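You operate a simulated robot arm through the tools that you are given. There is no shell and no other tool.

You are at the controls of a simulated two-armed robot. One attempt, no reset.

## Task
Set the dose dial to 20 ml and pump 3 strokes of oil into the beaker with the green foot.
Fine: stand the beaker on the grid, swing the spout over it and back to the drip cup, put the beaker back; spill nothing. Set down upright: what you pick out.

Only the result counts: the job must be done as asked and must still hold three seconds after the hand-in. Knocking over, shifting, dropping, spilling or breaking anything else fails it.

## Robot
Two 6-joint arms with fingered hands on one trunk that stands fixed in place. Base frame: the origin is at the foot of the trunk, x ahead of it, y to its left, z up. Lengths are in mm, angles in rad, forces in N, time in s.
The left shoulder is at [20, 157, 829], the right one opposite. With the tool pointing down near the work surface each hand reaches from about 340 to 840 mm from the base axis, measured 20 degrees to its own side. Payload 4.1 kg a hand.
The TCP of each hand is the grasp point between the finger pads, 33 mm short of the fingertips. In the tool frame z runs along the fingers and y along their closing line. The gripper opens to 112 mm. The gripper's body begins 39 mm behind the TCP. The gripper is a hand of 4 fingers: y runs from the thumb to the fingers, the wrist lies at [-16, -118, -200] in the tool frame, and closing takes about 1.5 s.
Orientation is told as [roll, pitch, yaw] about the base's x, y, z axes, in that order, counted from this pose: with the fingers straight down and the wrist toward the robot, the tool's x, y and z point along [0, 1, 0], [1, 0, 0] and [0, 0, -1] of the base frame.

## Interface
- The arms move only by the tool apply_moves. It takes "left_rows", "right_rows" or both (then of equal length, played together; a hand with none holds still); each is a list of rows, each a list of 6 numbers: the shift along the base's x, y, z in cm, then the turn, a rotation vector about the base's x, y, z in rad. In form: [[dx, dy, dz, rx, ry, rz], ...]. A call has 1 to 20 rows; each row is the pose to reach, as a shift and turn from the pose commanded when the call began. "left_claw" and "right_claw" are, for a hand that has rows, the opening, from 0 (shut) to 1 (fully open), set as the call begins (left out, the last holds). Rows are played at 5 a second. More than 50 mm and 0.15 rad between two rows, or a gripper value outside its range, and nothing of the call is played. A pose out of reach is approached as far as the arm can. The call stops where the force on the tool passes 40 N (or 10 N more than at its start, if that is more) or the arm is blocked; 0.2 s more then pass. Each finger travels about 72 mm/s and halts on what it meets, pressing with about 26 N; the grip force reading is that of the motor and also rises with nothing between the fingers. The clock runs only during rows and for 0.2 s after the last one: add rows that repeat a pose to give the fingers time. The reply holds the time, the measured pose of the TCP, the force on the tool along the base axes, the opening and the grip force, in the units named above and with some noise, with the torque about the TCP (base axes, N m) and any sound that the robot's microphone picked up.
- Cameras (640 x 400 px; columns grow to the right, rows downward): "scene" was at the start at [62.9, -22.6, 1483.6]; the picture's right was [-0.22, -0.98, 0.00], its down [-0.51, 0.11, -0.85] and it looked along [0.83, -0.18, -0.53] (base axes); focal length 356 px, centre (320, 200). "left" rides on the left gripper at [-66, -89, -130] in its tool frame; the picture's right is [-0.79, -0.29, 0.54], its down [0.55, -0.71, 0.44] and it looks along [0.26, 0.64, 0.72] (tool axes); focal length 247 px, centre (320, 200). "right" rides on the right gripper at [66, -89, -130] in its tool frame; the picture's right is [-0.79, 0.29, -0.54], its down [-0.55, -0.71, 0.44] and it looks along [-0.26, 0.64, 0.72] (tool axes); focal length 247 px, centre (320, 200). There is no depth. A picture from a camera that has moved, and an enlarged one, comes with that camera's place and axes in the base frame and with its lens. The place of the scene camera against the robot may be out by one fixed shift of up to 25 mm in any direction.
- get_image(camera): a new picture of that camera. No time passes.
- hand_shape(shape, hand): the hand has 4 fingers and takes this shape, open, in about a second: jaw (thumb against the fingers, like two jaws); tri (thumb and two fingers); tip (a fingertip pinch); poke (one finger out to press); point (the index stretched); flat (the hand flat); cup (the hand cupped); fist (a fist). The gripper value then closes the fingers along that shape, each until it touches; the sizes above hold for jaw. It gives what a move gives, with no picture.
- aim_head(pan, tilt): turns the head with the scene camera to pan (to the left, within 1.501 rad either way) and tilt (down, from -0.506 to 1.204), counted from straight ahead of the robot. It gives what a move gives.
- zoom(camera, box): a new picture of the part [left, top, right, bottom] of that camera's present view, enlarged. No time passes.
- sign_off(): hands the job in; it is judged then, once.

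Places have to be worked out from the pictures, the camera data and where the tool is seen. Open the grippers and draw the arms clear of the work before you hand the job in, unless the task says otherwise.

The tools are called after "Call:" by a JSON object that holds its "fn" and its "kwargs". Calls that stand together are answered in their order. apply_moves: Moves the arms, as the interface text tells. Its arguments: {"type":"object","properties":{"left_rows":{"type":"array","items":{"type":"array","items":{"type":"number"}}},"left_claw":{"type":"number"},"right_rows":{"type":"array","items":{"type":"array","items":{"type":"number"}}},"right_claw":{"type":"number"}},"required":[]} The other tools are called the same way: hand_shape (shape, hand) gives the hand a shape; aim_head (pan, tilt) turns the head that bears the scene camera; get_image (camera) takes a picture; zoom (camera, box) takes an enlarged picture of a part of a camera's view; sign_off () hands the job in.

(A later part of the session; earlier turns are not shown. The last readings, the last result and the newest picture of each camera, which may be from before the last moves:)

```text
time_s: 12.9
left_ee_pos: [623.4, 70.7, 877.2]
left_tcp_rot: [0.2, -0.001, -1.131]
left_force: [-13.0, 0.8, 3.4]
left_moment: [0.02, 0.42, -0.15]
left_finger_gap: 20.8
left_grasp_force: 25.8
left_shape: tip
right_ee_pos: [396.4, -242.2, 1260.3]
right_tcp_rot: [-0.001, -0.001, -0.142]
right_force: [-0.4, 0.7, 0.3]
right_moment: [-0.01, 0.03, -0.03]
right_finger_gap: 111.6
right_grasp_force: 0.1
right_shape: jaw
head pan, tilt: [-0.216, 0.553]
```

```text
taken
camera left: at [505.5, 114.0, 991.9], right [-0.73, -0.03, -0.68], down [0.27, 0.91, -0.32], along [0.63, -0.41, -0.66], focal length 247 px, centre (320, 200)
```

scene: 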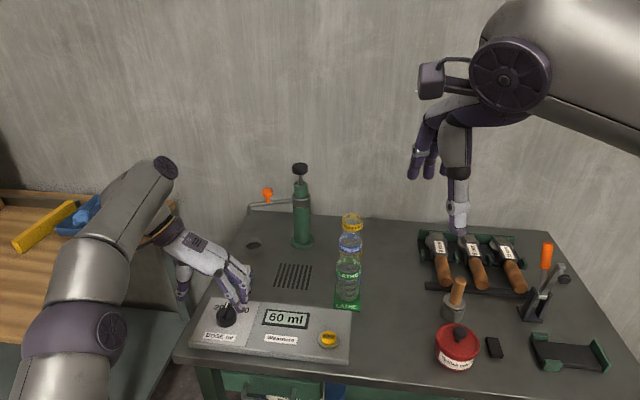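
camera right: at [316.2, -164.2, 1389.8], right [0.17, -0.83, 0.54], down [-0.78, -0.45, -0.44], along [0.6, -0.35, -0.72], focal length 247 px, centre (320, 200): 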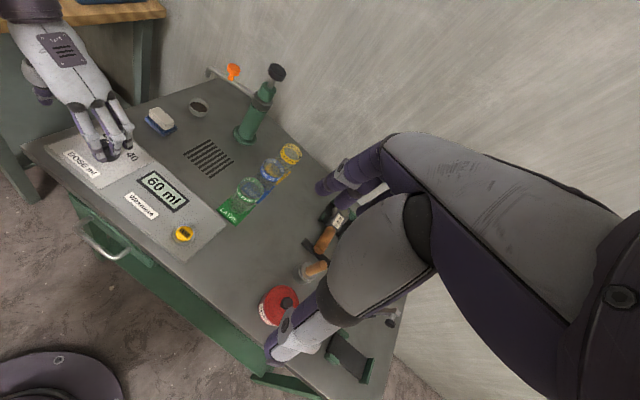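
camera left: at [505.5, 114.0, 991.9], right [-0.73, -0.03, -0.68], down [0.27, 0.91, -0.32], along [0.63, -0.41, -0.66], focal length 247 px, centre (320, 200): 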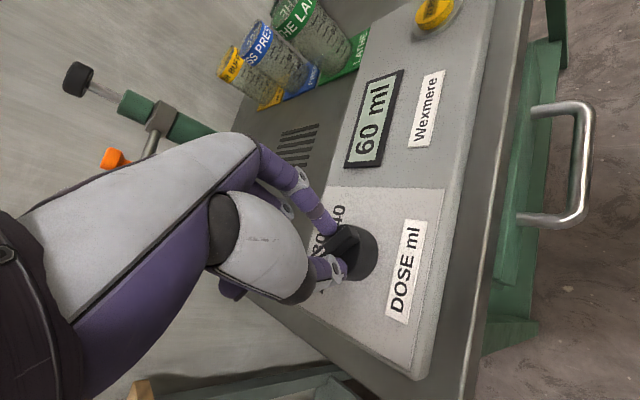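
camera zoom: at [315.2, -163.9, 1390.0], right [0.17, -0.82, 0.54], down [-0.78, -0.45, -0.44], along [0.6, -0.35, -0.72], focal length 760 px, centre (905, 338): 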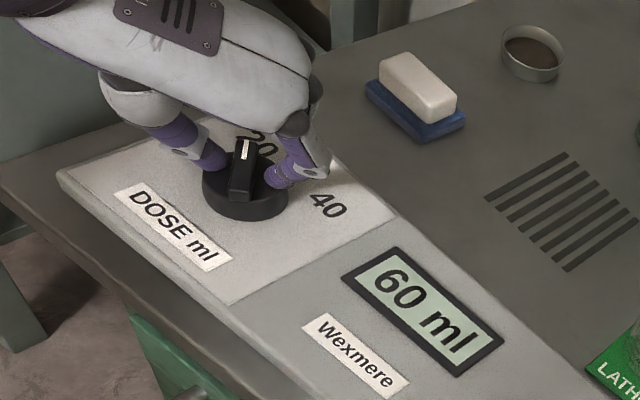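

The move was refused because one step exceeded 50 mm; I'll repeat with smaller steps.

Call:
{"fn": "apply_moves", "kwargs": {"left_rows": [[0, 0, 0, 0, 0, 0], [0, 0, 0, 0, 0, 0], [0, 0, 0, 0, 0, 0], [0, 0, 2, 0, 0, 0], [0, 0, 5, 0, 0, 0], [-2, 1.5, 7.5, 0, 0, 0], [-4, 3, 10, 0, 0, 0], [-6, 5, 12.5, 0, 0, 0], [-8, 7, 15, 0, 0, 0]], "left_claw": 0.35}}

Call:
{"fn": "zoom", "kwargs": {"camera": "scene", "box": [195, 280, 275, 360]}}

Call:
{"fn": "zoom", "kwargs": {"camera": "right", "box": [60, 90, 200, 220]}}

Call:
{"fn": "get_image", "kwargs": {"camera": "left"}}

```text
time_s: 14.9
left_ee_pos: [548.3, 139.0, 1027.5]
left_tcp_rot: [0.199, -0.003, -1.13]
left_force: [0.6, -0.2, 0.1]
left_moment: [-0.01, 0.05, 0.0]
left_finger_gap: 39.1
left_grasp_force: 0.0
left_shape: tip
right_ee_pos: [395.9, -242.1, 1260.5]
right_tcp_rot: [0.001, 0.0, -0.141]
right_force: [0.0, -0.4, 0.7]
right_moment: [0.0, 0.01, -0.02]
right_finger_gap: 111.7
right_grasp_force: 0.1
right_shape: jaw
head pan, tilt: [-0.216, 0.553]
```

```text
5.00 times, centred on (235, 320) of scene
camera zoom: at [63.3, -22.8, 1483.6], right [-0.22, -0.98, 0.0], down [-0.51, 0.11, -0.85], along [0.83, -0.18, -0.53], focal length 1782 px, centre (745, -400)
```

zoom: 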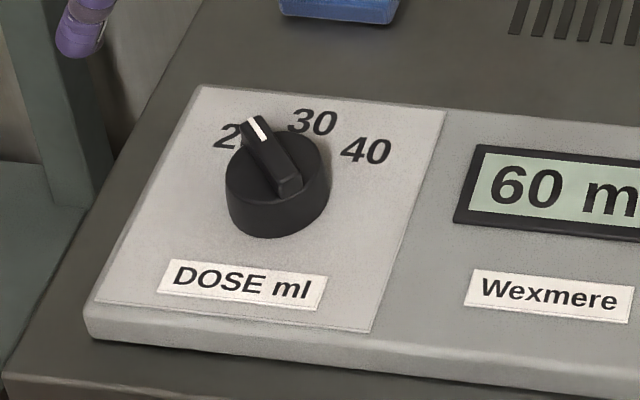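

```text
3.08 times, centred on (130, 155) of right
camera zoom: at [316.1, -164.1, 1389.8], right [0.17, -0.83, 0.54], down [-0.78, -0.45, -0.44], along [0.6, -0.35, -0.72], focal length 760 px, centre (905, 338)
```

zoom: 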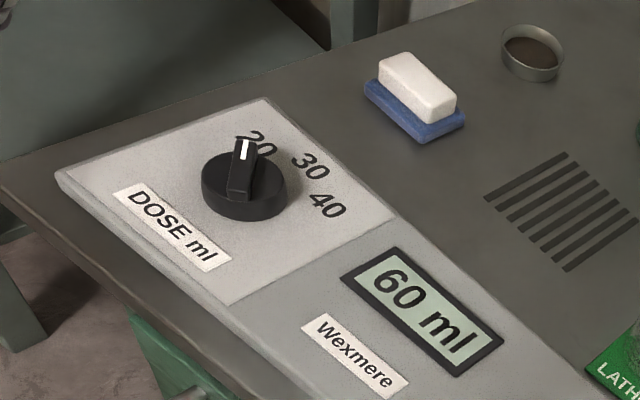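

```text
taken
camera left: at [429.2, 182.6, 1141.8], right [-0.73, -0.03, -0.69], down [0.27, 0.91, -0.32], along [0.63, -0.41, -0.66], focal length 247 px, centre (320, 200)
```

left: 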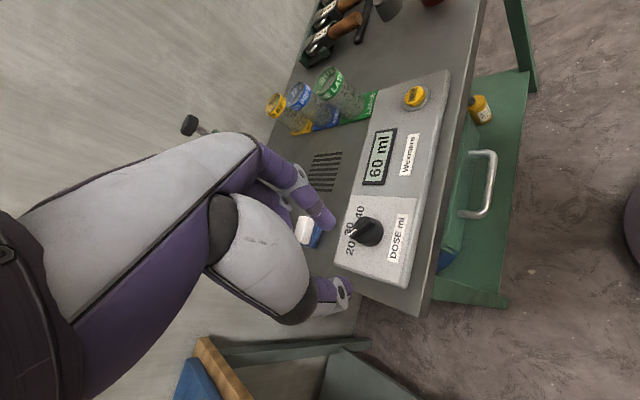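

The dial points at 20 (bar about 45° from straight ahead in both views). Next the green beaker: I'll draw the left arm back and bring the right hand above and in front of the beaker, turned to yaw ~0.9, for a close look.

Call:
{"fn": "apply_moves", "kwargs": {"left_rows": [[-1, 1, 1, 0, 0, 0], [-2, 2.5, 2, 0, 0, 0], [-3, 4, 3, 0, 0, 0], [-4, 5.5, 4, 0, 0, 0], [-5, 7, 5, 0, 0, 0], [-6, 8.5, 6, 0, 0, 0], [-7, 10, 7, 0, 0, 0], [-8, 11.5, 8, 0, 0, 0], [-9, 13, 9, 0, 0, 0], [-10, 14, 10, 0, 0, 0]], "right_rows": [[2, 0, -2.5, 0, 0, 0.104], [4, 0, -5, 0, 0, 0.208], [6, 0, -7.5, 0, 0, 0.312], [8, 0, -10, 0, 0, 0.416], [10, 0, -12.5, 0, 0, 0.52], [12, 0, -15, 0, 0, 0.625], [14, -0.3, -17.5, 0, 0, 0.729], [16, -0.5, -20, 0, 0, 0.833], [18, -0.7, -22.5, 0, 0, 0.937], [20, -0.8, -25, 0, 0, 1.042]], "right_claw": 1}}

Call:
{"fn": "get_image", "kwargs": {"camera": "right"}}

Call:
{"fn": "get_image", "kwargs": {"camera": "scene"}}

Call:
{"fn": "get_image", "kwargs": {"camera": "left"}}

```text
time_s: 17.1
left_ee_pos: [445.4, 283.0, 1125.8]
left_tcp_rot: [0.199, -0.003, -1.132]
left_force: [0.4, 0.3, 0.6]
left_moment: [-0.02, -0.05, -0.01]
left_finger_gap: 38.9
left_grasp_force: 0.1
left_shape: tip
right_ee_pos: [595.8, -253.2, 1011.7]
right_tcp_rot: [0.0, -0.001, 0.902]
right_force: [0.0, 0.3, -0.2]
right_moment: [0.0, -0.01, -0.03]
right_finger_gap: 111.7
right_grasp_force: 0.0
right_shape: jaw
head pan, tilt: [-0.216, 0.553]
```

```text
taken
camera right: at [488.0, -281.1, 1141.8], right [0.8, -0.27, 0.54], down [-0.01, -0.9, -0.44], along [0.6, 0.34, -0.72], focal length 247 px, centre (320, 200)
```

right: 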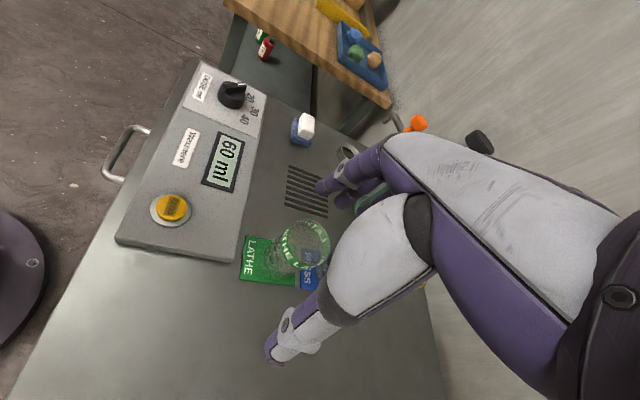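

```text
taken
```

scene: 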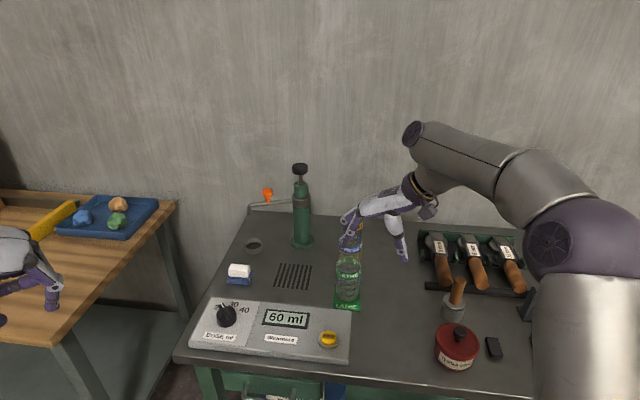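

```text
taken
camera left: at [326.1, 325.8, 1240.8], right [-0.73, -0.03, -0.69], down [0.27, 0.91, -0.32], along [0.63, -0.41, -0.65], focal length 247 px, centre (320, 200)
```

left: 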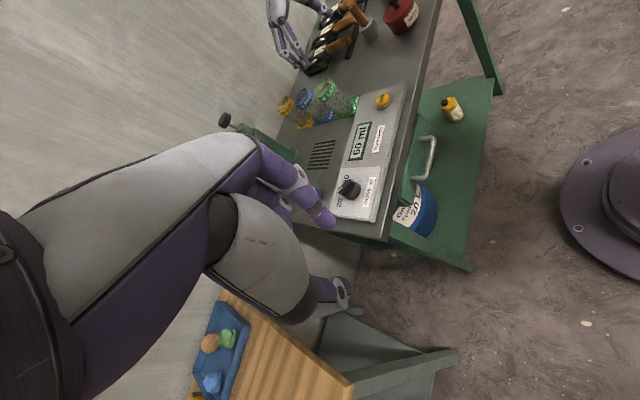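

I'll zoom in on the green beaker from the right and left hand cameras to triangulate it accurately.

Call:
{"fn": "zoom", "kwargs": {"camera": "right", "box": [220, 190, 380, 310]}}

Call:
{"fn": "zoom", "kwargs": {"camera": "left", "box": [260, 60, 380, 160]}}

Call:
{"fn": "zoom", "kwargs": {"camera": "scene", "box": [310, 190, 400, 320]}}

```text
3.33 times, centred on (300, 250) of right
camera zoom: at [488.0, -281.1, 1141.8], right [0.8, -0.27, 0.54], down [-0.01, -0.9, -0.44], along [0.6, 0.34, -0.72], focal length 823 px, centre (387, 33)
```

zoom: 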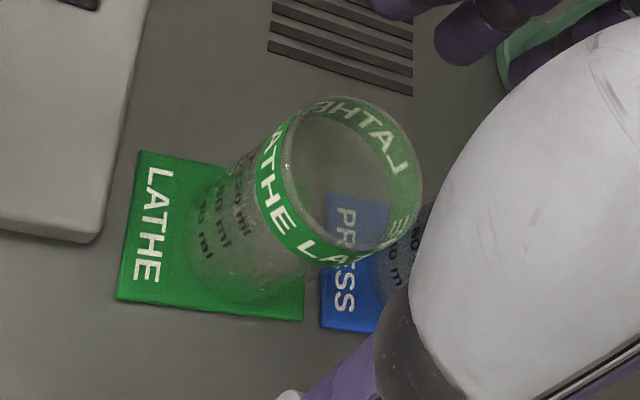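

```text
4.00 times, centred on (320, 110) of left
camera zoom: at [326.1, 325.8, 1240.8], right [-0.73, -0.03, -0.69], down [0.27, 0.91, -0.32], along [0.63, -0.41, -0.65], focal length 988 px, centre (320, 560)
```

zoom: 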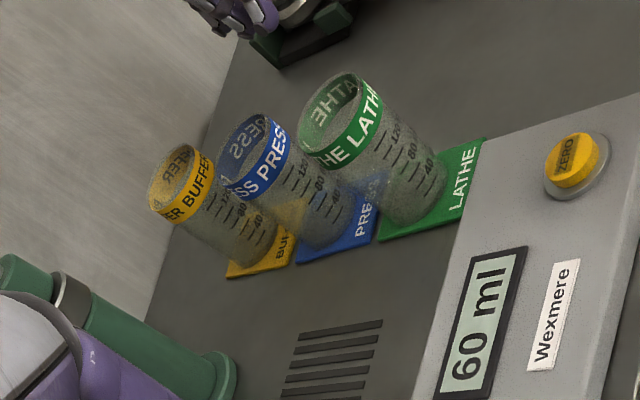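

```text
3.08 times, centred on (355, 255) of scene
camera zoom: at [62.5, -22.6, 1483.6], right [-0.22, -0.98, 0.0], down [-0.51, 0.11, -0.85], along [0.83, -0.18, -0.53], focal length 1096 px, centre (212, 31)
```

zoom: 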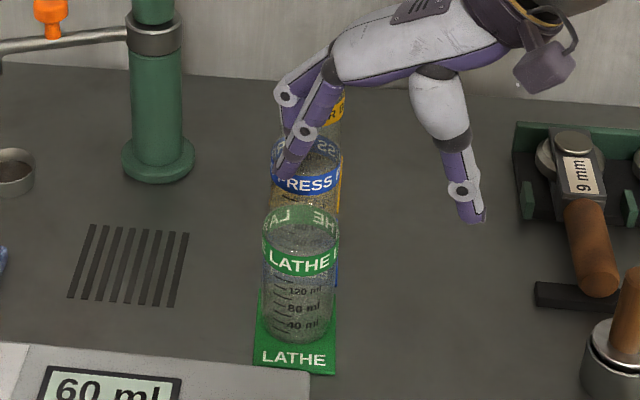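

The rim triangulates to centre (657,-222), z≈898, diameter ≈ 62 mm. I'll move to directly above it (TCP z 960, fingertips well above the rim) and check the alignment before descending.

Call:
{"fn": "apply_moves", "kwargs": {"right_rows": [[1.5, 0.8, -1.5, 0, 0, 0], [3, 1.5, -3, 0, 0, 0], [4.5, 2.3, -4.2, 0, 0, 0], [6.1, 3.1, -5.2, 0, 0, 0], [6.1, 3.1, -5.2, 0, 0, 0]], "right_claw": 1}}

Call:
{"fn": "get_image", "kwargs": {"camera": "right"}}

Call:
{"fn": "zoom", "kwargs": {"camera": "scene", "box": [290, 170, 430, 320]}}

Call:
{"fn": "zoom", "kwargs": {"camera": "left", "box": [240, 40, 400, 160]}}

```text
time_s: 18.3
left_ee_pos: [444.4, 283.4, 1125.9]
left_tcp_rot: [0.199, -0.002, -1.131]
left_force: [-0.2, 0.1, 0.8]
left_moment: [0.0, 0.0, 0.01]
left_finger_gap: 39.2
left_grasp_force: 0.1
left_shape: tip
right_ee_pos: [658.2, -219.9, 959.1]
right_tcp_rot: [0.0, 0.0, 0.899]
right_force: [0.9, 0.3, -0.5]
right_moment: [0.02, 0.0, -0.01]
right_finger_gap: 111.5
right_grasp_force: 0.0
right_shape: jaw
head pan, tilt: [-0.216, 0.553]
```

```text
taken
camera right: at [550.2, -247.7, 1088.8], right [0.8, -0.27, 0.54], down [-0.01, -0.9, -0.44], along [0.6, 0.34, -0.72], focal length 247 px, centre (320, 200)
```

right: 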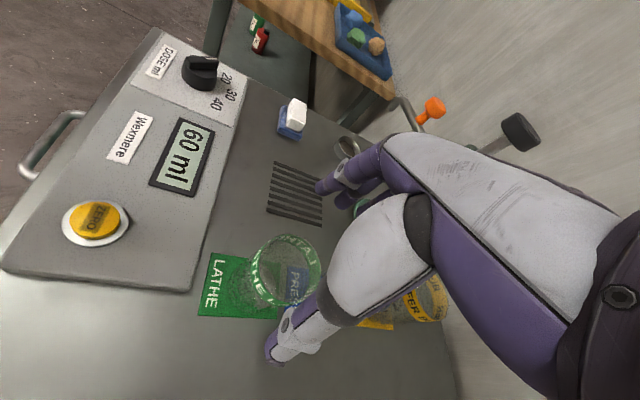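

```text
2.67 times, centred on (360, 245) of scene
camera zoom: at [62.8, -22.6, 1483.6], right [-0.22, -0.98, 0.0], down [-0.51, 0.11, -0.85], along [0.83, -0.18, -0.53], focal length 950 px, centre (213, 80)
```

zoom: 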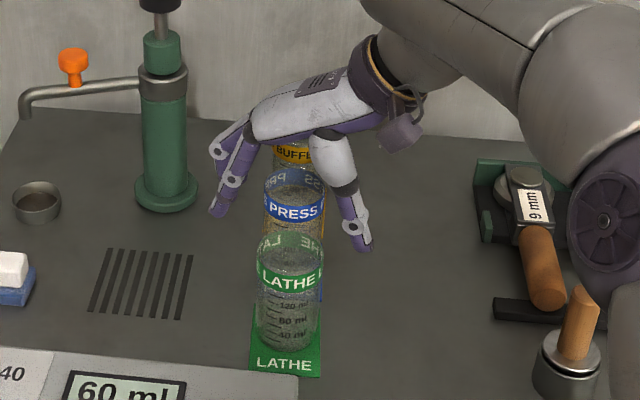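

```text
3.33 times, centred on (320, 100) of left
camera zoom: at [326.6, 325.6, 1240.5], right [-0.73, -0.03, -0.69], down [0.27, 0.91, -0.32], along [0.63, -0.41, -0.65], focal length 823 px, centre (320, 533)
```

zoom: 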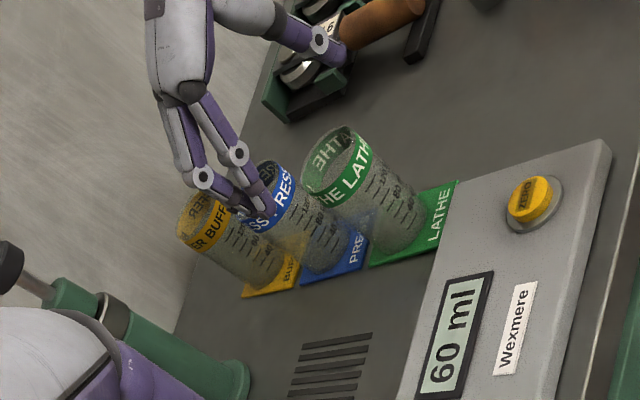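

The beaker is centred between thumb and fingers with ample clearance to the blue one. I'll descend straight to TCP z≈868 and check.

Call:
{"fn": "apply_moves", "kwargs": {"right_rows": [[0, -0.1, -2, 0, 0, 0], [-0.1, -0.2, -4, 0, 0, 0], [-0.1, -0.2, -6, 0, 0, 0], [-0.1, -0.2, -7.6, 0, 0, 0], [-0.1, -0.2, -9.1, 0, 0, 0], [-0.1, -0.2, -9.1, 0, 0, 0]], "right_claw": 1}}

Call:
{"fn": "get_image", "kwargs": {"camera": "right"}}

Call:
{"fn": "zoom", "kwargs": {"camera": "scene", "box": [290, 170, 430, 320]}}

Call:
{"fn": "zoom", "kwargs": {"camera": "left", "box": [260, 40, 380, 140]}}

```text
time_s: 19.7
left_ee_pos: [446.2, 282.9, 1125.5]
left_tcp_rot: [0.199, -0.001, -1.132]
left_force: [0.0, 0.1, -0.1]
left_moment: [0.03, 0.0, 0.01]
left_finger_gap: 38.8
left_grasp_force: 0.0
left_shape: tip
right_ee_pos: [654.9, -222.8, 868.5]
right_tcp_rot: [0.0, 0.001, 0.901]
right_force: [0.4, 0.7, -0.6]
right_moment: [0.0, 0.02, 0.03]
right_finger_gap: 111.5
right_grasp_force: 0.0
right_shape: jaw
head pan, tilt: [-0.216, 0.553]
```

```text
taken
camera right: at [547.9, -250.4, 997.3], right [0.8, -0.27, 0.54], down [-0.01, -0.9, -0.44], along [0.6, 0.34, -0.72], focal length 247 px, centre (320, 200)
```

right: 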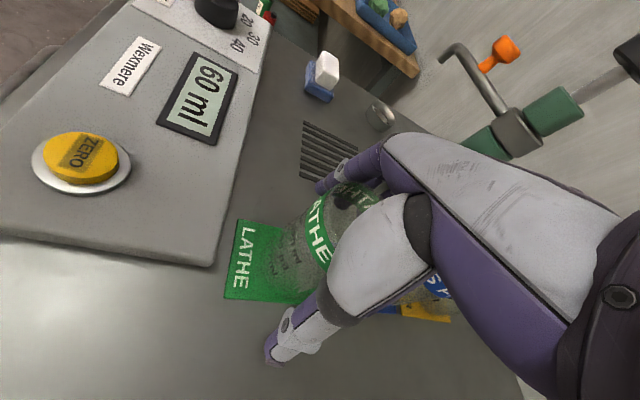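

```text
2.67 times, centred on (360, 245) of scene
camera zoom: at [62.9, -22.6, 1483.6], right [-0.22, -0.98, 0.0], down [-0.51, 0.11, -0.85], along [0.83, -0.18, -0.53], focal length 950 px, centre (213, 80)
```

zoom: 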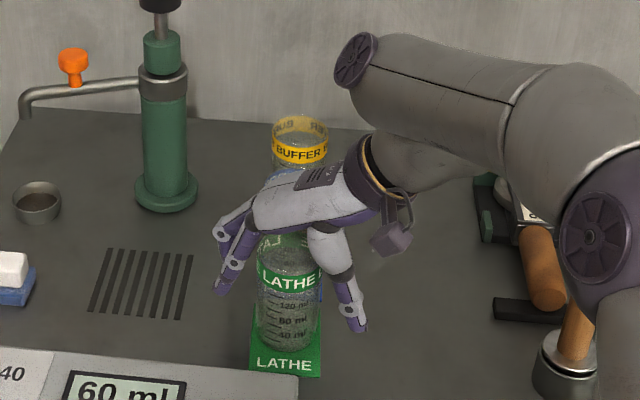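

```text
4.00 times, centred on (320, 90) of left
camera zoom: at [326.6, 325.7, 1240.5], right [-0.73, -0.03, -0.69], down [0.27, 0.91, -0.32], along [0.63, -0.41, -0.65], focal length 988 px, centre (320, 640)
```

zoom: 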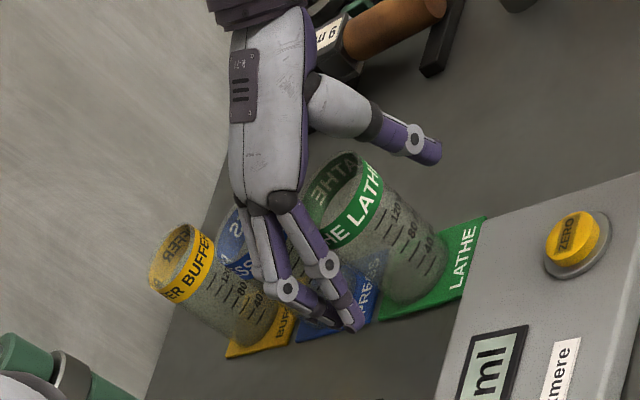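

No contact so far. I'll close the fingers on the beaker while holding position.

Call:
{"fn": "apply_moves", "kwargs": {"right_rows": [[0, 0, 0, 0, 0, 0], [0, 0, 0, 0, 0, 0], [0, 0, 0, 0, 0, 0], [0, 0, 0, 0, 0, 0], [0, 0, 0, 0, 0, 0], [0, 0, 0, 0, 0, 0]], "right_claw": 0.3}}

Call:
{"fn": "zoom", "kwargs": {"camera": "scene", "box": [290, 170, 430, 320]}}

Call:
{"fn": "zoom", "kwargs": {"camera": "left", "box": [260, 40, 380, 140]}}

Call:
{"fn": "get_image", "kwargs": {"camera": "right"}}

```text
time_s: 21.1
left_ee_pos: [445.6, 281.9, 1126.9]
left_tcp_rot: [0.199, -0.001, -1.131]
left_force: [-0.3, -0.5, -0.5]
left_moment: [0.0, 0.02, 0.0]
left_finger_gap: 39.1
left_grasp_force: 0.0
left_shape: tip
right_ee_pos: [654.9, -221.7, 867.9]
right_tcp_rot: [0.0, 0.0, 0.9]
right_force: [0.8, 0.2, -0.7]
right_moment: [0.01, -0.01, 0.0]
right_finger_gap: 49.5
right_grasp_force: 25.2
right_shape: jaw
head pan, tilt: [-0.216, 0.553]
```

```text
2.67 times, centred on (360, 245) of scene
camera zoom: at [62.9, -22.6, 1483.6], right [-0.22, -0.98, 0.0], down [-0.51, 0.11, -0.85], along [0.83, -0.18, -0.53], focal length 950 px, centre (213, 80)
```

zoom: 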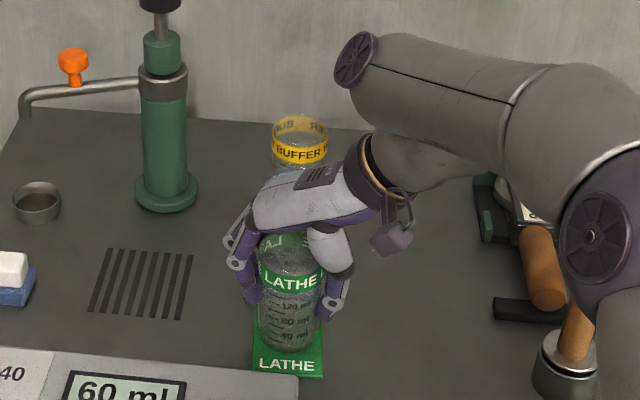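

```text
4.00 times, centred on (320, 90) of left
camera zoom: at [326.7, 325.7, 1240.5], right [-0.73, -0.03, -0.69], down [0.27, 0.91, -0.32], along [0.63, -0.41, -0.65], focal length 988 px, centre (320, 640)
```

zoom: 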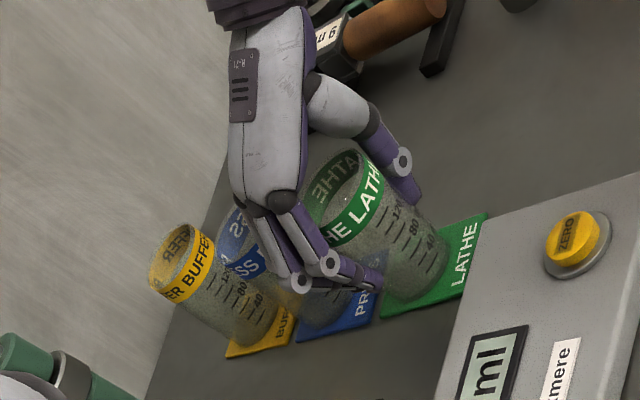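

```text
taken
camera right: at [548.0, -250.4, 997.6], right [0.8, -0.27, 0.54], down [-0.01, -0.9, -0.44], along [0.6, 0.34, -0.72], focal length 247 px, centre (320, 200)
```

right: 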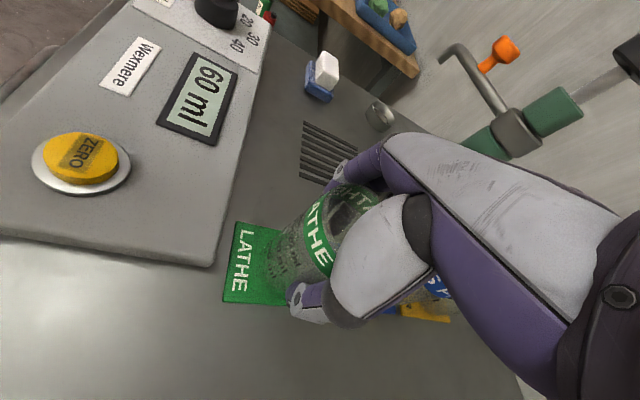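

The grip is firm (25 N). The green base plate seems to be the beaker's own foot; I'll lift 40 mm straight up to confirm and check.

Call:
{"fn": "apply_moves", "kwargs": {"right_rows": [[0, 0, 0.5, 0, 0, 0], [0, 0, 1, 0, 0, 0], [0, 0, 2, 0, 0, 0], [0, 0, 3, 0, 0, 0], [0, 0, 4, 0, 0, 0], [0, 0, 4, 0, 0, 0]], "right_claw": 0.3}}

Call:
{"fn": "zoom", "kwargs": {"camera": "scene", "box": [290, 170, 430, 320]}}

Call:
{"fn": "zoom", "kwargs": {"camera": "left", "box": [260, 40, 380, 140]}}

Call:
{"fn": "get_image", "kwargs": {"camera": "right"}}

```text
time_s: 22.5
left_ee_pos: [445.2, 281.2, 1127.0]
left_tcp_rot: [0.199, 0.0, -1.132]
left_force: [-0.6, -0.4, 0.1]
left_moment: [0.01, 0.01, 0.01]
left_finger_gap: 39.3
left_grasp_force: 0.0
left_shape: tip
right_ee_pos: [655.7, -221.5, 908.0]
right_tcp_rot: [-0.001, 0.001, 0.901]
right_force: [-0.6, -0.4, -1.3]
right_moment: [-0.02, 0.03, 0.0]
right_finger_gap: 49.4
right_grasp_force: 25.8
right_shape: jaw
head pan, tilt: [-0.216, 0.553]
```

```text
2.67 times, centred on (360, 245) of scene
camera zoom: at [63.0, -22.6, 1483.6], right [-0.22, -0.98, 0.0], down [-0.51, 0.11, -0.85], along [0.83, -0.18, -0.53], focal length 950 px, centre (213, 80)
```

zoom: 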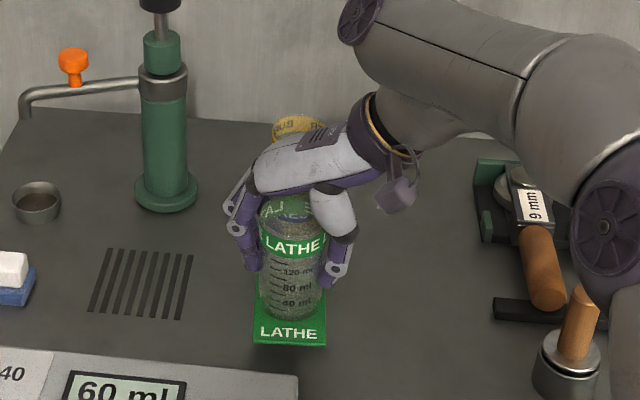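

```text
4.00 times, centred on (320, 90) of left
camera zoom: at [326.7, 325.6, 1240.5], right [-0.73, -0.03, -0.69], down [0.27, 0.91, -0.32], along [0.63, -0.41, -0.65], focal length 988 px, centre (320, 640)
```

zoom: 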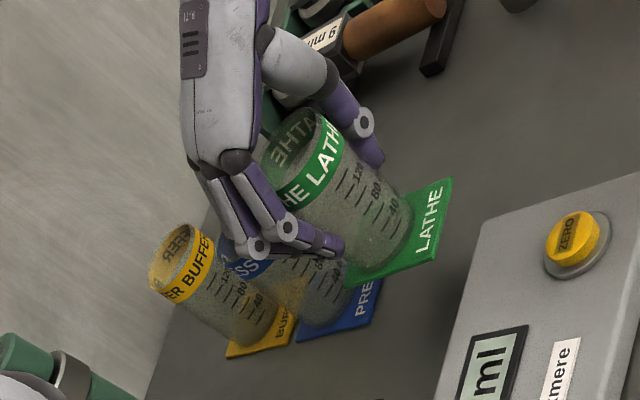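

```text
taken
camera right: at [547.8, -250.2, 1037.8], right [0.8, -0.27, 0.54], down [-0.01, -0.9, -0.44], along [0.6, 0.34, -0.72], focal length 247 px, centre (320, 200)
```

right: 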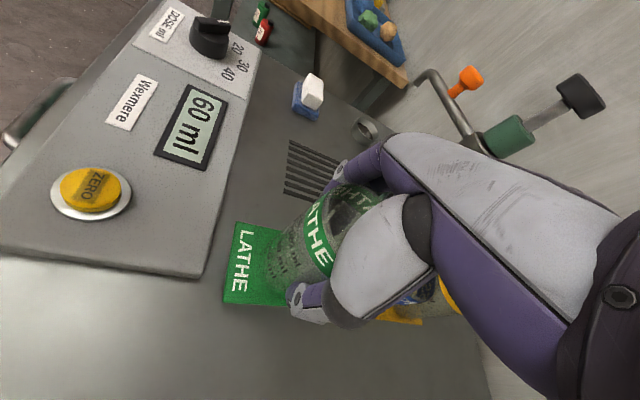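

The foot is part of the beaker and it lifts cleanly and level. I'll carry it left first and then forward to the grid centre (755,-99), turning the hand to yaw 0.2 for reach, staying ~20 mm above the bench.

Call:
{"fn": "apply_moves", "kwargs": {"right_rows": [[0.4, 1, 0, 0, 0, 0], [1, 2.8, 0, 0, 0, -0.05], [1.8, 5, 0, 0, 0, -0.13], [2.6, 7.1, 0, 0, 0, -0.22], [4.2, 8.3, -0.4, 0, 0, -0.33], [5.8, 9.5, -0.8, 0, 0, -0.44], [7.4, 10.6, -1.2, 0, 0, -0.54], [8.8, 11.6, -1.6, 0, 0, -0.63], [9.95, 12.3, -2, 0, 0, -0.7], [9.95, 12.3, -2, 0, 0, -0.7]], "right_claw": 0.3}}

Call:
{"fn": "zoom", "kwargs": {"camera": "scene", "box": [230, 150, 430, 320]}}

Call:
{"fn": "zoom", "kwargs": {"camera": "left", "box": [240, 70, 400, 190]}}

Call:
{"fn": "get_image", "kwargs": {"camera": "right"}}

```text
time_s: 24.7
left_ee_pos: [445.7, 281.7, 1126.8]
left_tcp_rot: [0.199, -0.002, -1.132]
left_force: [-0.7, 0.2, 0.6]
left_moment: [0.03, -0.05, 0.0]
left_finger_gap: 39.0
left_grasp_force: 0.0
left_shape: tip
right_ee_pos: [754.4, -97.8, 888.1]
right_tcp_rot: [0.0, 0.0, 0.198]
right_force: [-0.2, 0.3, -1.4]
right_moment: [-0.02, -0.01, 0.0]
right_finger_gap: 49.3
right_grasp_force: 26.6
right_shape: jaw
head pan, tilt: [-0.216, 0.553]
```

```text
2.35 times, centred on (330, 235) of scene
camera zoom: at [62.9, -22.7, 1483.6], right [-0.22, -0.98, 0.0], down [-0.51, 0.11, -0.85], along [0.83, -0.18, -0.53], focal length 838 px, centre (296, 118)
```

zoom: 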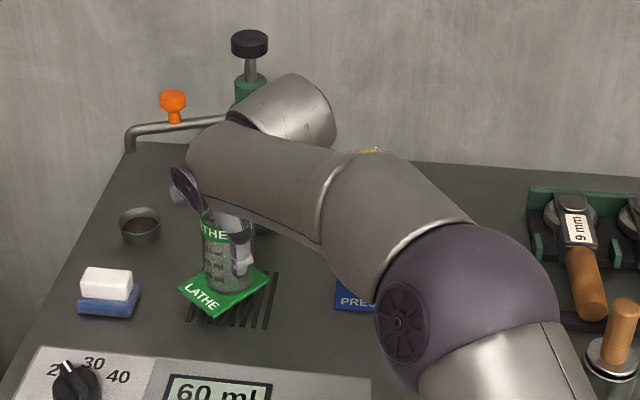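

```text
3.33 times, centred on (320, 130) of left
camera zoom: at [326.7, 325.6, 1240.5], right [-0.73, -0.03, -0.69], down [0.27, 0.91, -0.32], along [0.63, -0.41, -0.65], focal length 823 px, centre (320, 433)
```

zoom: 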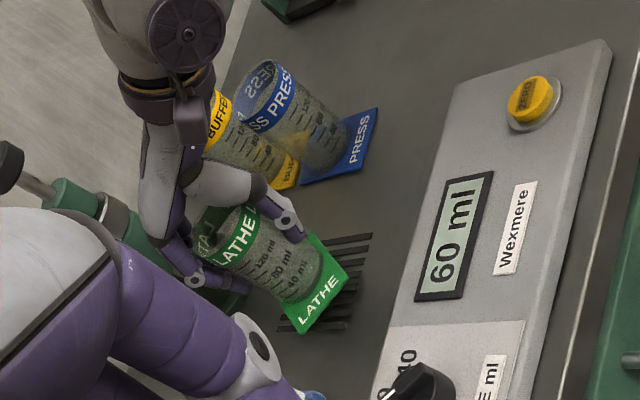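

```text
taken
camera right: at [654.1, -49.6, 1018.1], right [0.44, -0.72, 0.54], down [-0.59, -0.68, -0.44], along [0.68, -0.13, -0.72], focal length 247 px, centre (320, 200)
```

right: 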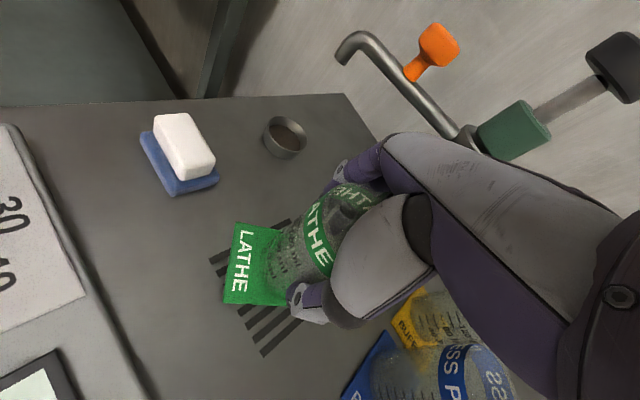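

From this view the spout outlet computes to (904,-5,918) and swung straight to the front it will sit near (762,-98). I'll nudge 4 mm forward and lower the beaker gently onto the grid, watching the force.

Call:
{"fn": "apply_moves", "kwargs": {"right_rows": [[0.2, 0, -0.6, 0, 0, 0], [0.4, -0.05, -1.2, 0, 0, 0], [0.4, -0.05, -1.6, 0, 0, 0], [0.4, -0.05, -1.9, 0, 0, 0], [0.4, -0.05, -1.9, 0, 0, 0]], "right_claw": 0.3}}

Call:
{"fn": "get_image", "kwargs": {"camera": "right"}}

Call:
{"fn": "zoom", "kwargs": {"camera": "left", "box": [240, 70, 400, 190]}}

```text
time_s: 25.9
left_ee_pos: [445.5, 281.0, 1125.8]
left_tcp_rot: [0.199, -0.002, -1.13]
left_force: [0.2, 0.1, -0.2]
left_moment: [-0.03, -0.01, 0.0]
left_finger_gap: 38.9
left_grasp_force: 0.0
left_shape: tip
right_ee_pos: [758.8, -98.6, 870.2]
right_tcp_rot: [0.001, -0.002, 0.2]
right_force: [-0.2, 0.0, -1.3]
right_moment: [-0.01, -0.01, -0.01]
right_finger_gap: 49.5
right_grasp_force: 25.8
right_shape: jaw
head pan, tilt: [-0.216, 0.553]
```

```text
taken
camera right: at [657.9, -50.8, 999.2], right [0.44, -0.72, 0.54], down [-0.59, -0.68, -0.44], along [0.68, -0.12, -0.72], focal length 247 px, centre (320, 200)
```

right: 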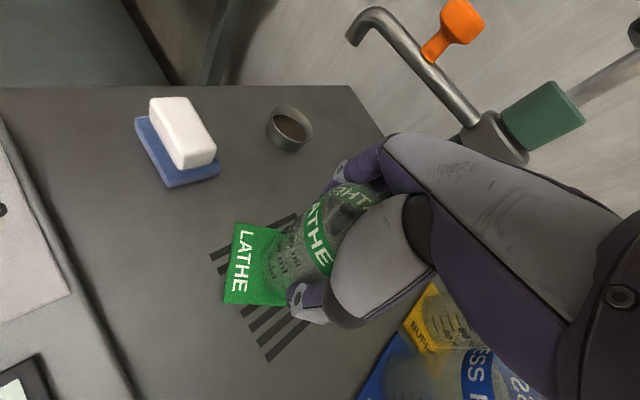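

```text
3.33 times, centred on (320, 130) of left
camera zoom: at [326.7, 325.7, 1240.5], right [-0.73, -0.03, -0.69], down [0.27, 0.91, -0.32], along [0.63, -0.41, -0.65], focal length 823 px, centre (320, 433)
```

zoom: 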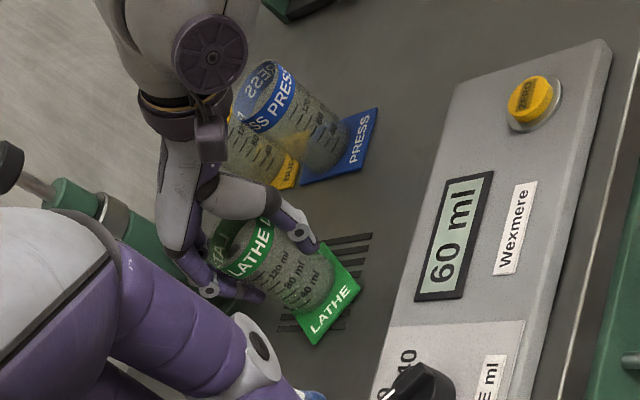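

Still hanging free by about 2 mm; I'll lower the last bit slowly until contact shows.

Call:
{"fn": "apply_moves", "kwargs": {"right_rows": [[0, 0, -0.1, 0, 0, 0], [0, 0, -0.2, 0, 0, 0], [0, 0, -0.27, 0, 0, 0], [0, 0, -0.27, 0, 0, 0]], "right_claw": 0.3}}

```text
time_s: 26.9
left_ee_pos: [445.1, 281.1, 1125.9]
left_tcp_rot: [0.201, 0.0, -1.131]
left_force: [0.8, 0.5, 0.3]
left_moment: [0.02, 0.01, -0.02]
left_finger_gap: 38.9
left_grasp_force: 0.0
left_shape: tip
right_ee_pos: [759.5, -98.8, 866.4]
right_tcp_rot: [0.002, -0.003, 0.199]
right_force: [-0.3, 0.9, 10.7]
right_moment: [-0.01, -0.08, 0.01]
right_finger_gap: 49.5
right_grasp_force: 26.1
right_shape: jaw
head pan, tilt: [-0.216, 0.553]
```

The foot is on the grid (10 N reaction). I'll unload slightly, open fully, then rise while tilting the fingers forward and back off toward the robot.

Call:
{"fn": "apply_moves", "kwargs": {"right_rows": [[0, 0, 0.1, 0, 0, 0], [0, 0, 0.1, 0, 0, 0], [0, 0, 0.1, 0, 0, 0], [0, 0, 0.1, 0, 0, 0], [0, 0, 0.1, 0, 0, 0], [0, 0, 0.1, 0, 0, 0]], "right_claw": 1}}

Call:
{"fn": "zoom", "kwargs": {"camera": "left", "box": [240, 70, 400, 190]}}

```text
time_s: 28.3
left_ee_pos: [446.2, 282.7, 1125.7]
left_tcp_rot: [0.2, -0.003, -1.131]
left_force: [0.2, 0.7, -0.9]
left_moment: [0.02, -0.01, -0.04]
left_finger_gap: 38.8
left_grasp_force: 0.1
left_shape: tip
right_ee_pos: [758.8, -100.0, 866.2]
right_tcp_rot: [0.0, 0.001, 0.2]
right_force: [0.4, 0.7, 0.1]
right_moment: [-0.01, 0.0, 0.0]
right_finger_gap: 111.5
right_grasp_force: 0.1
right_shape: jaw
head pan, tilt: [-0.216, 0.553]
```

```text
3.33 times, centred on (320, 130) of left
camera zoom: at [326.7, 325.7, 1240.5], right [-0.73, -0.03, -0.69], down [0.27, 0.91, -0.32], along [0.63, -0.41, -0.65], focal length 823 px, centre (320, 433)
```

zoom: 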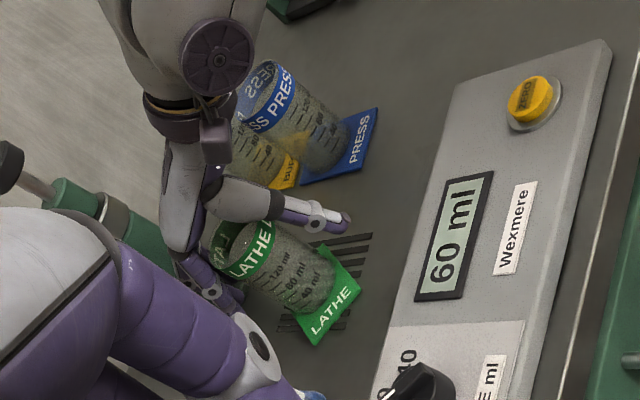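

Released and the beaker stands on the grid. Now I'll rise with a gradual forward tilt, then back away.

Call:
{"fn": "apply_moves", "kwargs": {"right_rows": [[0, 0, 1, 0, 0, 0], [0, 0, 2, 0.012, -0.06, 0], [0, 0, 3.2, 0.028, -0.137, 0], [0, 0, 4.6, 0.044, -0.216, 0], [0, 0, 6, 0.06, -0.294, 0], [0, 0, 8, 0.06, -0.294, 0], [-2, 0, 10, 0.06, -0.294, 0], [-5, -1, 12, 0.06, -0.294, 0], [-8, -2, 14, 0.06, -0.294, 0], [-11, -3.5, 16, 0.06, -0.294, 0]], "right_claw": 1}}

Call:
{"fn": "get_image", "kwargs": {"camera": "right"}}

Call:
{"fn": "get_image", "kwargs": {"camera": "scene"}}

Call:
{"fn": "zoom", "kwargs": {"camera": "left", "box": [240, 70, 400, 190]}}

```text
time_s: 30.5
left_ee_pos: [445.9, 280.8, 1126.0]
left_tcp_rot: [0.198, -0.001, -1.13]
left_force: [0.4, -0.2, -0.4]
left_moment: [0.0, 0.03, -0.01]
left_finger_gap: 38.8
left_grasp_force: 0.1
left_shape: tip
right_ee_pos: [648.3, -132.4, 1028.2]
right_tcp_rot: [0.0, -0.298, 0.2]
right_force: [0.5, 0.4, -0.3]
right_moment: [-0.02, -0.01, 0.03]
right_finger_gap: 111.8
right_grasp_force: 0.1
right_shape: jaw
head pan, tilt: [-0.216, 0.553]
```

```text
taken
camera right: at [513.5, -92.1, 1124.9], right [0.27, -0.75, 0.6], down [-0.43, -0.65, -0.63], along [0.86, -0.09, -0.5], focal length 247 px, centre (320, 200)
```

right: 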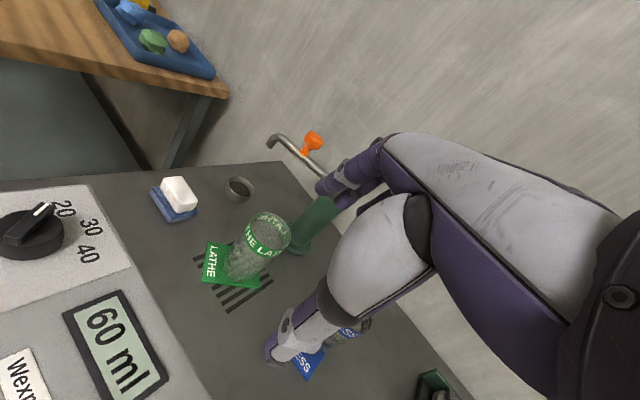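

```text
taken
```

scene: 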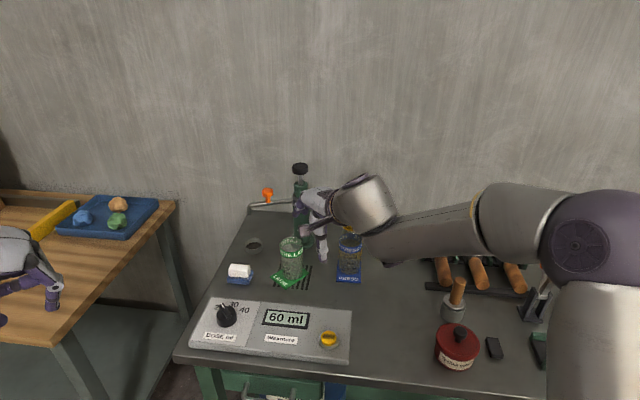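

```text
3.33 times, centred on (320, 130) of left
camera zoom: at [327.1, 325.8, 1240.3], right [-0.73, -0.03, -0.69], down [0.27, 0.91, -0.32], along [0.63, -0.41, -0.66], focal length 823 px, centre (320, 433)
```

zoom: 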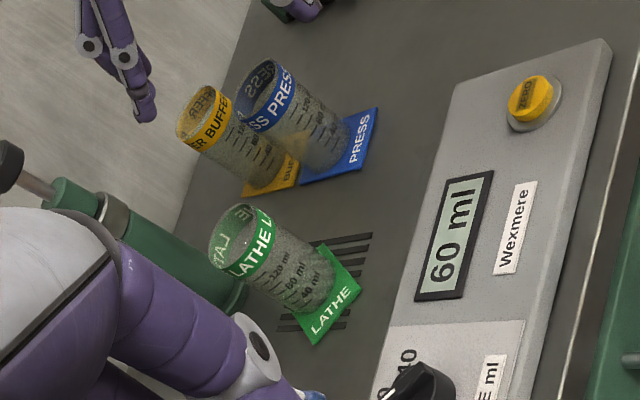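

The beaker stands on the grid. To swing the spout I'll use its orange knob; first I'll level the left hand and bring it to a viewing pose so its camera sees the pump from the left, and zoom on the knob from the current cameras.

Call:
{"fn": "apply_moves", "kwargs": {"left_rows": [[0, -1, 1, -0.043, 0.09, 0], [0, -2, 2, -0.085, 0.181, 0], [0, -2, 2, -0.085, 0.181, 0]]}}

Call:
{"fn": "zoom", "kwargs": {"camera": "right", "box": [250, 110, 350, 210]}}

Call:
{"fn": "zoom", "kwargs": {"camera": "scene", "box": [235, 155, 325, 255]}}

```text
time_s: 31.3
left_ee_pos: [445.1, 260.5, 1147.2]
left_tcp_rot: [-0.001, -0.001, -1.132]
left_force: [0.2, 0.4, 0.0]
left_moment: [0.0, -0.01, 0.0]
left_finger_gap: 38.7
left_grasp_force: 0.0
left_shape: tip
right_ee_pos: [647.0, -131.9, 1026.8]
right_tcp_rot: [0.001, -0.3, 0.199]
right_force: [0.4, 0.1, -0.4]
right_moment: [0.01, 0.06, 0.02]
right_finger_gap: 111.7
right_grasp_force: 0.0
right_shape: jaw
head pan, tilt: [-0.216, 0.553]
```

```text
4.00 times, centred on (300, 160) of right
camera zoom: at [513.6, -92.1, 1125.1], right [0.27, -0.75, 0.6], down [-0.43, -0.65, -0.63], along [0.86, -0.09, -0.5], focal length 988 px, centre (400, 360)
```

zoom: 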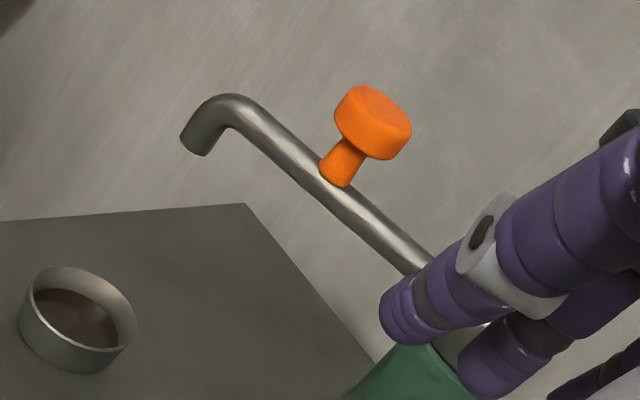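

```text
4.00 times, centred on (280, 205) of scene
camera zoom: at [62.8, -22.6, 1483.6], right [-0.22, -0.98, 0.0], down [-0.51, 0.11, -0.85], along [0.83, -0.18, -0.53], focal length 1425 px, centre (480, 180)
```

zoom: 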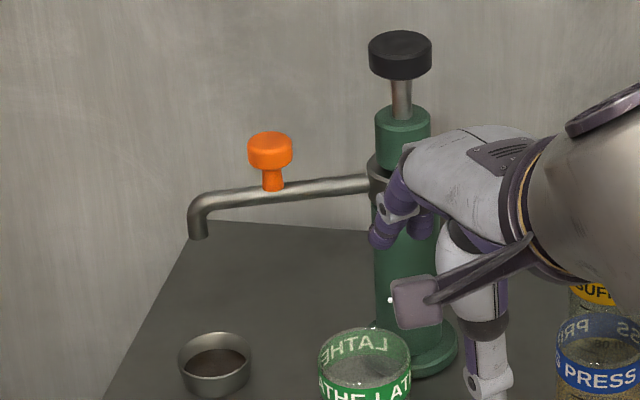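

The knob is a mushroom: head ≈31 mm wide centred near (902,-57.5,977), tube at z≈945. I'll put the right hand in pinch shape and swing the left hand to a viewing pose.

Call:
{"fn": "hand_shape", "kwargs": {"shape": "tip", "hand": "right"}}

Call:
{"fn": "apply_moves", "kwargs": {"left_rows": [[0.1, -1.8, 1, 0, 0, 0.123], [0.2, -3.6, 2, 0, 0, 0.247], [0.4, -5.4, 3, 0, 0, 0.37], [0.5, -7.2, 4, 0, 0, 0.494], [0.6, -9, 5, 0, 0, 0.617], [0.8, -10.8, 6, 0, 0, 0.74], [0.9, -12.6, 7, 0, 0, 0.864], [1, -14.4, 8, 0, 0, 0.987]]}}

Call:
{"fn": "get_image", "kwargs": {"camera": "left"}}

Call:
{"fn": "get_image", "kwargs": {"camera": "right"}}

Call:
{"fn": "get_image", "kwargs": {"camera": "scene"}}

```text
time_s: 32.2
left_ee_pos: [444.9, 259.5, 1147.9]
left_tcp_rot: [0.0, -0.003, -1.131]
left_force: [-0.3, -0.3, -0.4]
left_moment: [-0.01, 0.04, 0.02]
left_finger_gap: 38.7
left_grasp_force: 0.2
left_shape: tip
right_ee_pos: [647.8, -133.0, 1028.7]
right_tcp_rot: [0.0, -0.3, 0.201]
right_force: [0.3, 0.5, 0.4]
right_moment: [-0.01, 0.0, -0.04]
right_finger_gap: 112.4
right_grasp_force: 0.0
right_shape: tip
head pan, tilt: [-0.216, 0.553]
```

```text
time_s: 34.0
left_ee_pos: [452.2, 115.9, 1226.6]
left_tcp_rot: [0.002, -0.001, -0.145]
left_force: [-0.4, -0.4, 0.5]
left_moment: [-0.01, -0.01, 0.0]
left_finger_gap: 38.9
left_grasp_force: 0.1
left_shape: tip
right_ee_pos: [648.6, -132.5, 1028.1]
right_tcp_rot: [0.001, -0.299, 0.202]
right_force: [0.3, 0.6, 0.1]
right_moment: [0.01, -0.03, -0.01]
right_finger_gap: 111.8
right_grasp_force: 0.1
right_shape: tip
head pan, tilt: [-0.216, 0.553]
```

```text
taken
camera left: at [356.1, 64.6, 1356.1], right [-0.39, -0.74, -0.54], down [-0.62, 0.65, -0.44], along [0.67, 0.16, -0.72], focal length 247 px, centre (320, 200)
```

left: 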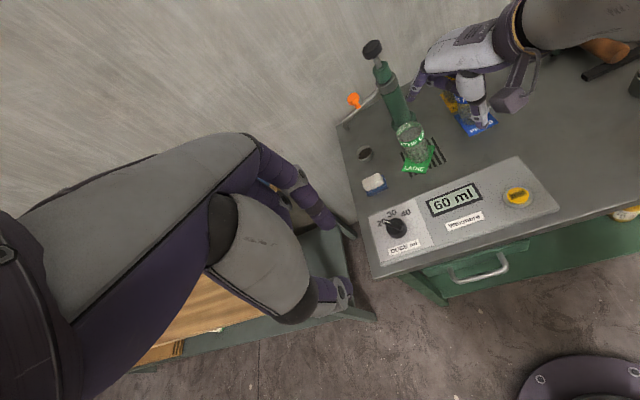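

```text
taken
camera right: at [513.6, -91.8, 1125.1], right [0.27, -0.75, 0.6], down [-0.43, -0.65, -0.63], along [0.86, -0.09, -0.5], focal length 247 px, centre (320, 200)
```

right: 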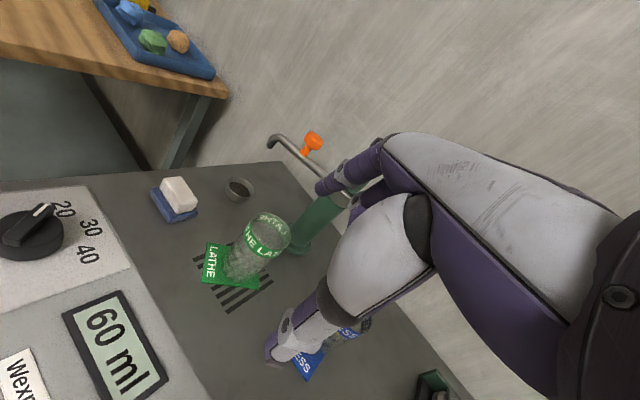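

```text
taken
```

scene: 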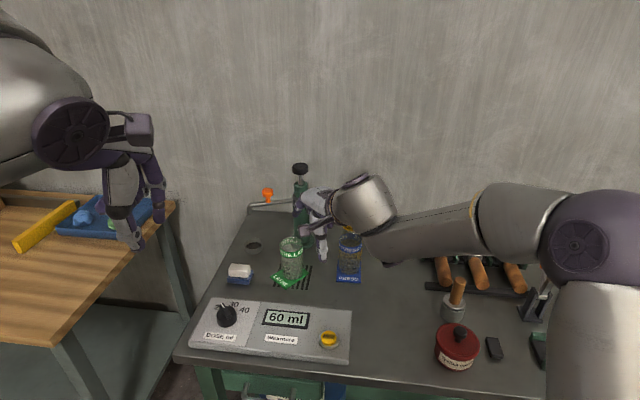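

Both cameras see the pump well. I'll pitch the right hand to ~0.9 rad forward, open the pinch to ~60 mm and go to a point 60 mm short of the orange knob.

Call:
{"fn": "apply_moves", "kwargs": {"right_rows": [[2.2, 0.7, 1, 0.015, -0.073, 0], [4.4, 1.4, 2, 0.03, -0.147, 0], [6.6, 2, 2.5, 0.045, -0.22, 0], [8.8, 2.7, 3, 0.06, -0.294, 0], [11, 3.4, 3, 0.074, -0.367, 0], [13.2, 4, 2.5, 0.089, -0.441, 0], [15.5, 4.7, 2, 0.104, -0.514, 0], [17.8, 5.45, 1.2, 0.119, -0.588, 0], [17.8, 5.45, 1.2, 0.119, -0.588, 0]], "right_claw": 0.55}}

Call:
{"fn": "get_image", "kwargs": {"camera": "right"}}

Call:
{"fn": "zoom", "kwargs": {"camera": "left", "box": [320, 20, 480, 140]}}

Call:
{"fn": "zoom", "kwargs": {"camera": "scene", "box": [225, 130, 385, 250]}}

```text
time_s: 36.0
left_ee_pos: [453.3, 115.9, 1226.3]
left_tcp_rot: [-0.001, -0.001, -0.144]
left_force: [-0.1, 0.8, 0.3]
left_moment: [-0.03, 0.02, -0.01]
left_finger_gap: 38.8
left_grasp_force: 0.1
left_shape: tip
right_ee_pos: [855.2, -26.9, 1079.6]
right_tcp_rot: [-0.007, -0.857, 0.155]
right_force: [-0.6, 0.0, 1.1]
right_moment: [-0.04, -0.01, 0.0]
right_finger_gap: 61.6
right_grasp_force: 0.1
right_shape: tip
right hand out of reach, approached as far as the arm can: row 4, 5, 6, 7, 8, 9
head pan, tilt: [-0.216, 0.553]
```

```text
taken
camera right: at [690.4, 15.5, 1095.2], right [-0.1, -0.81, 0.57], down [-0.05, -0.57, -0.82], along [0.99, -0.11, 0.01], focal length 247 px, centre (320, 200)
```

right: 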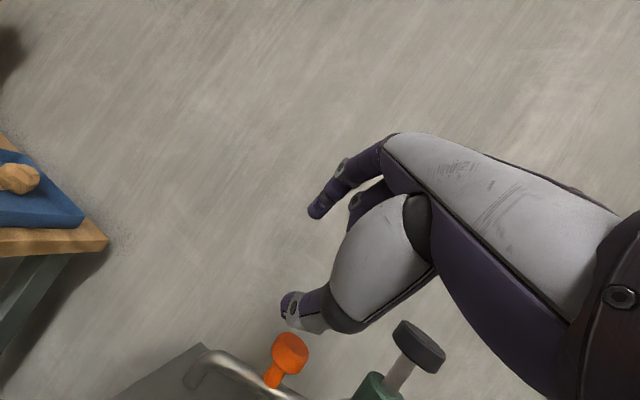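

```text
3.33 times, centred on (400, 80) of left
camera zoom: at [356.3, 64.6, 1356.1], right [-0.4, -0.74, -0.54], down [-0.62, 0.65, -0.44], along [0.67, 0.16, -0.72], focal length 823 px, centre (53, 600)
```

zoom: 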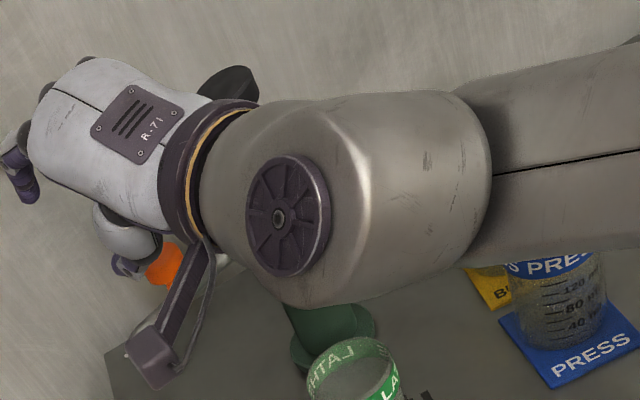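

```text
3.33 times, centred on (305, 190) of scene
camera zoom: at [63.0, -22.6, 1483.6], right [-0.22, -0.98, 0.0], down [-0.51, 0.11, -0.85], along [0.83, -0.18, -0.53], focal length 1188 px, centre (370, 233)
```

zoom: 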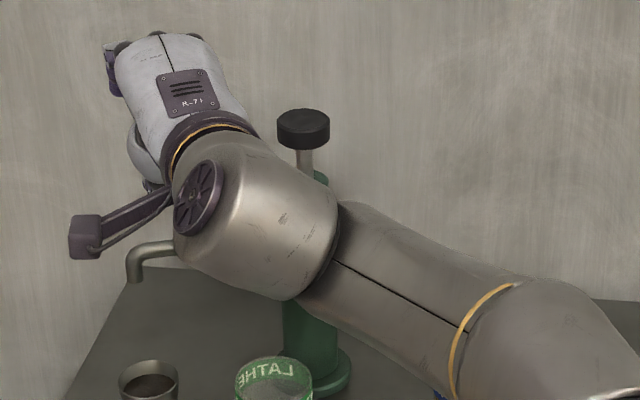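

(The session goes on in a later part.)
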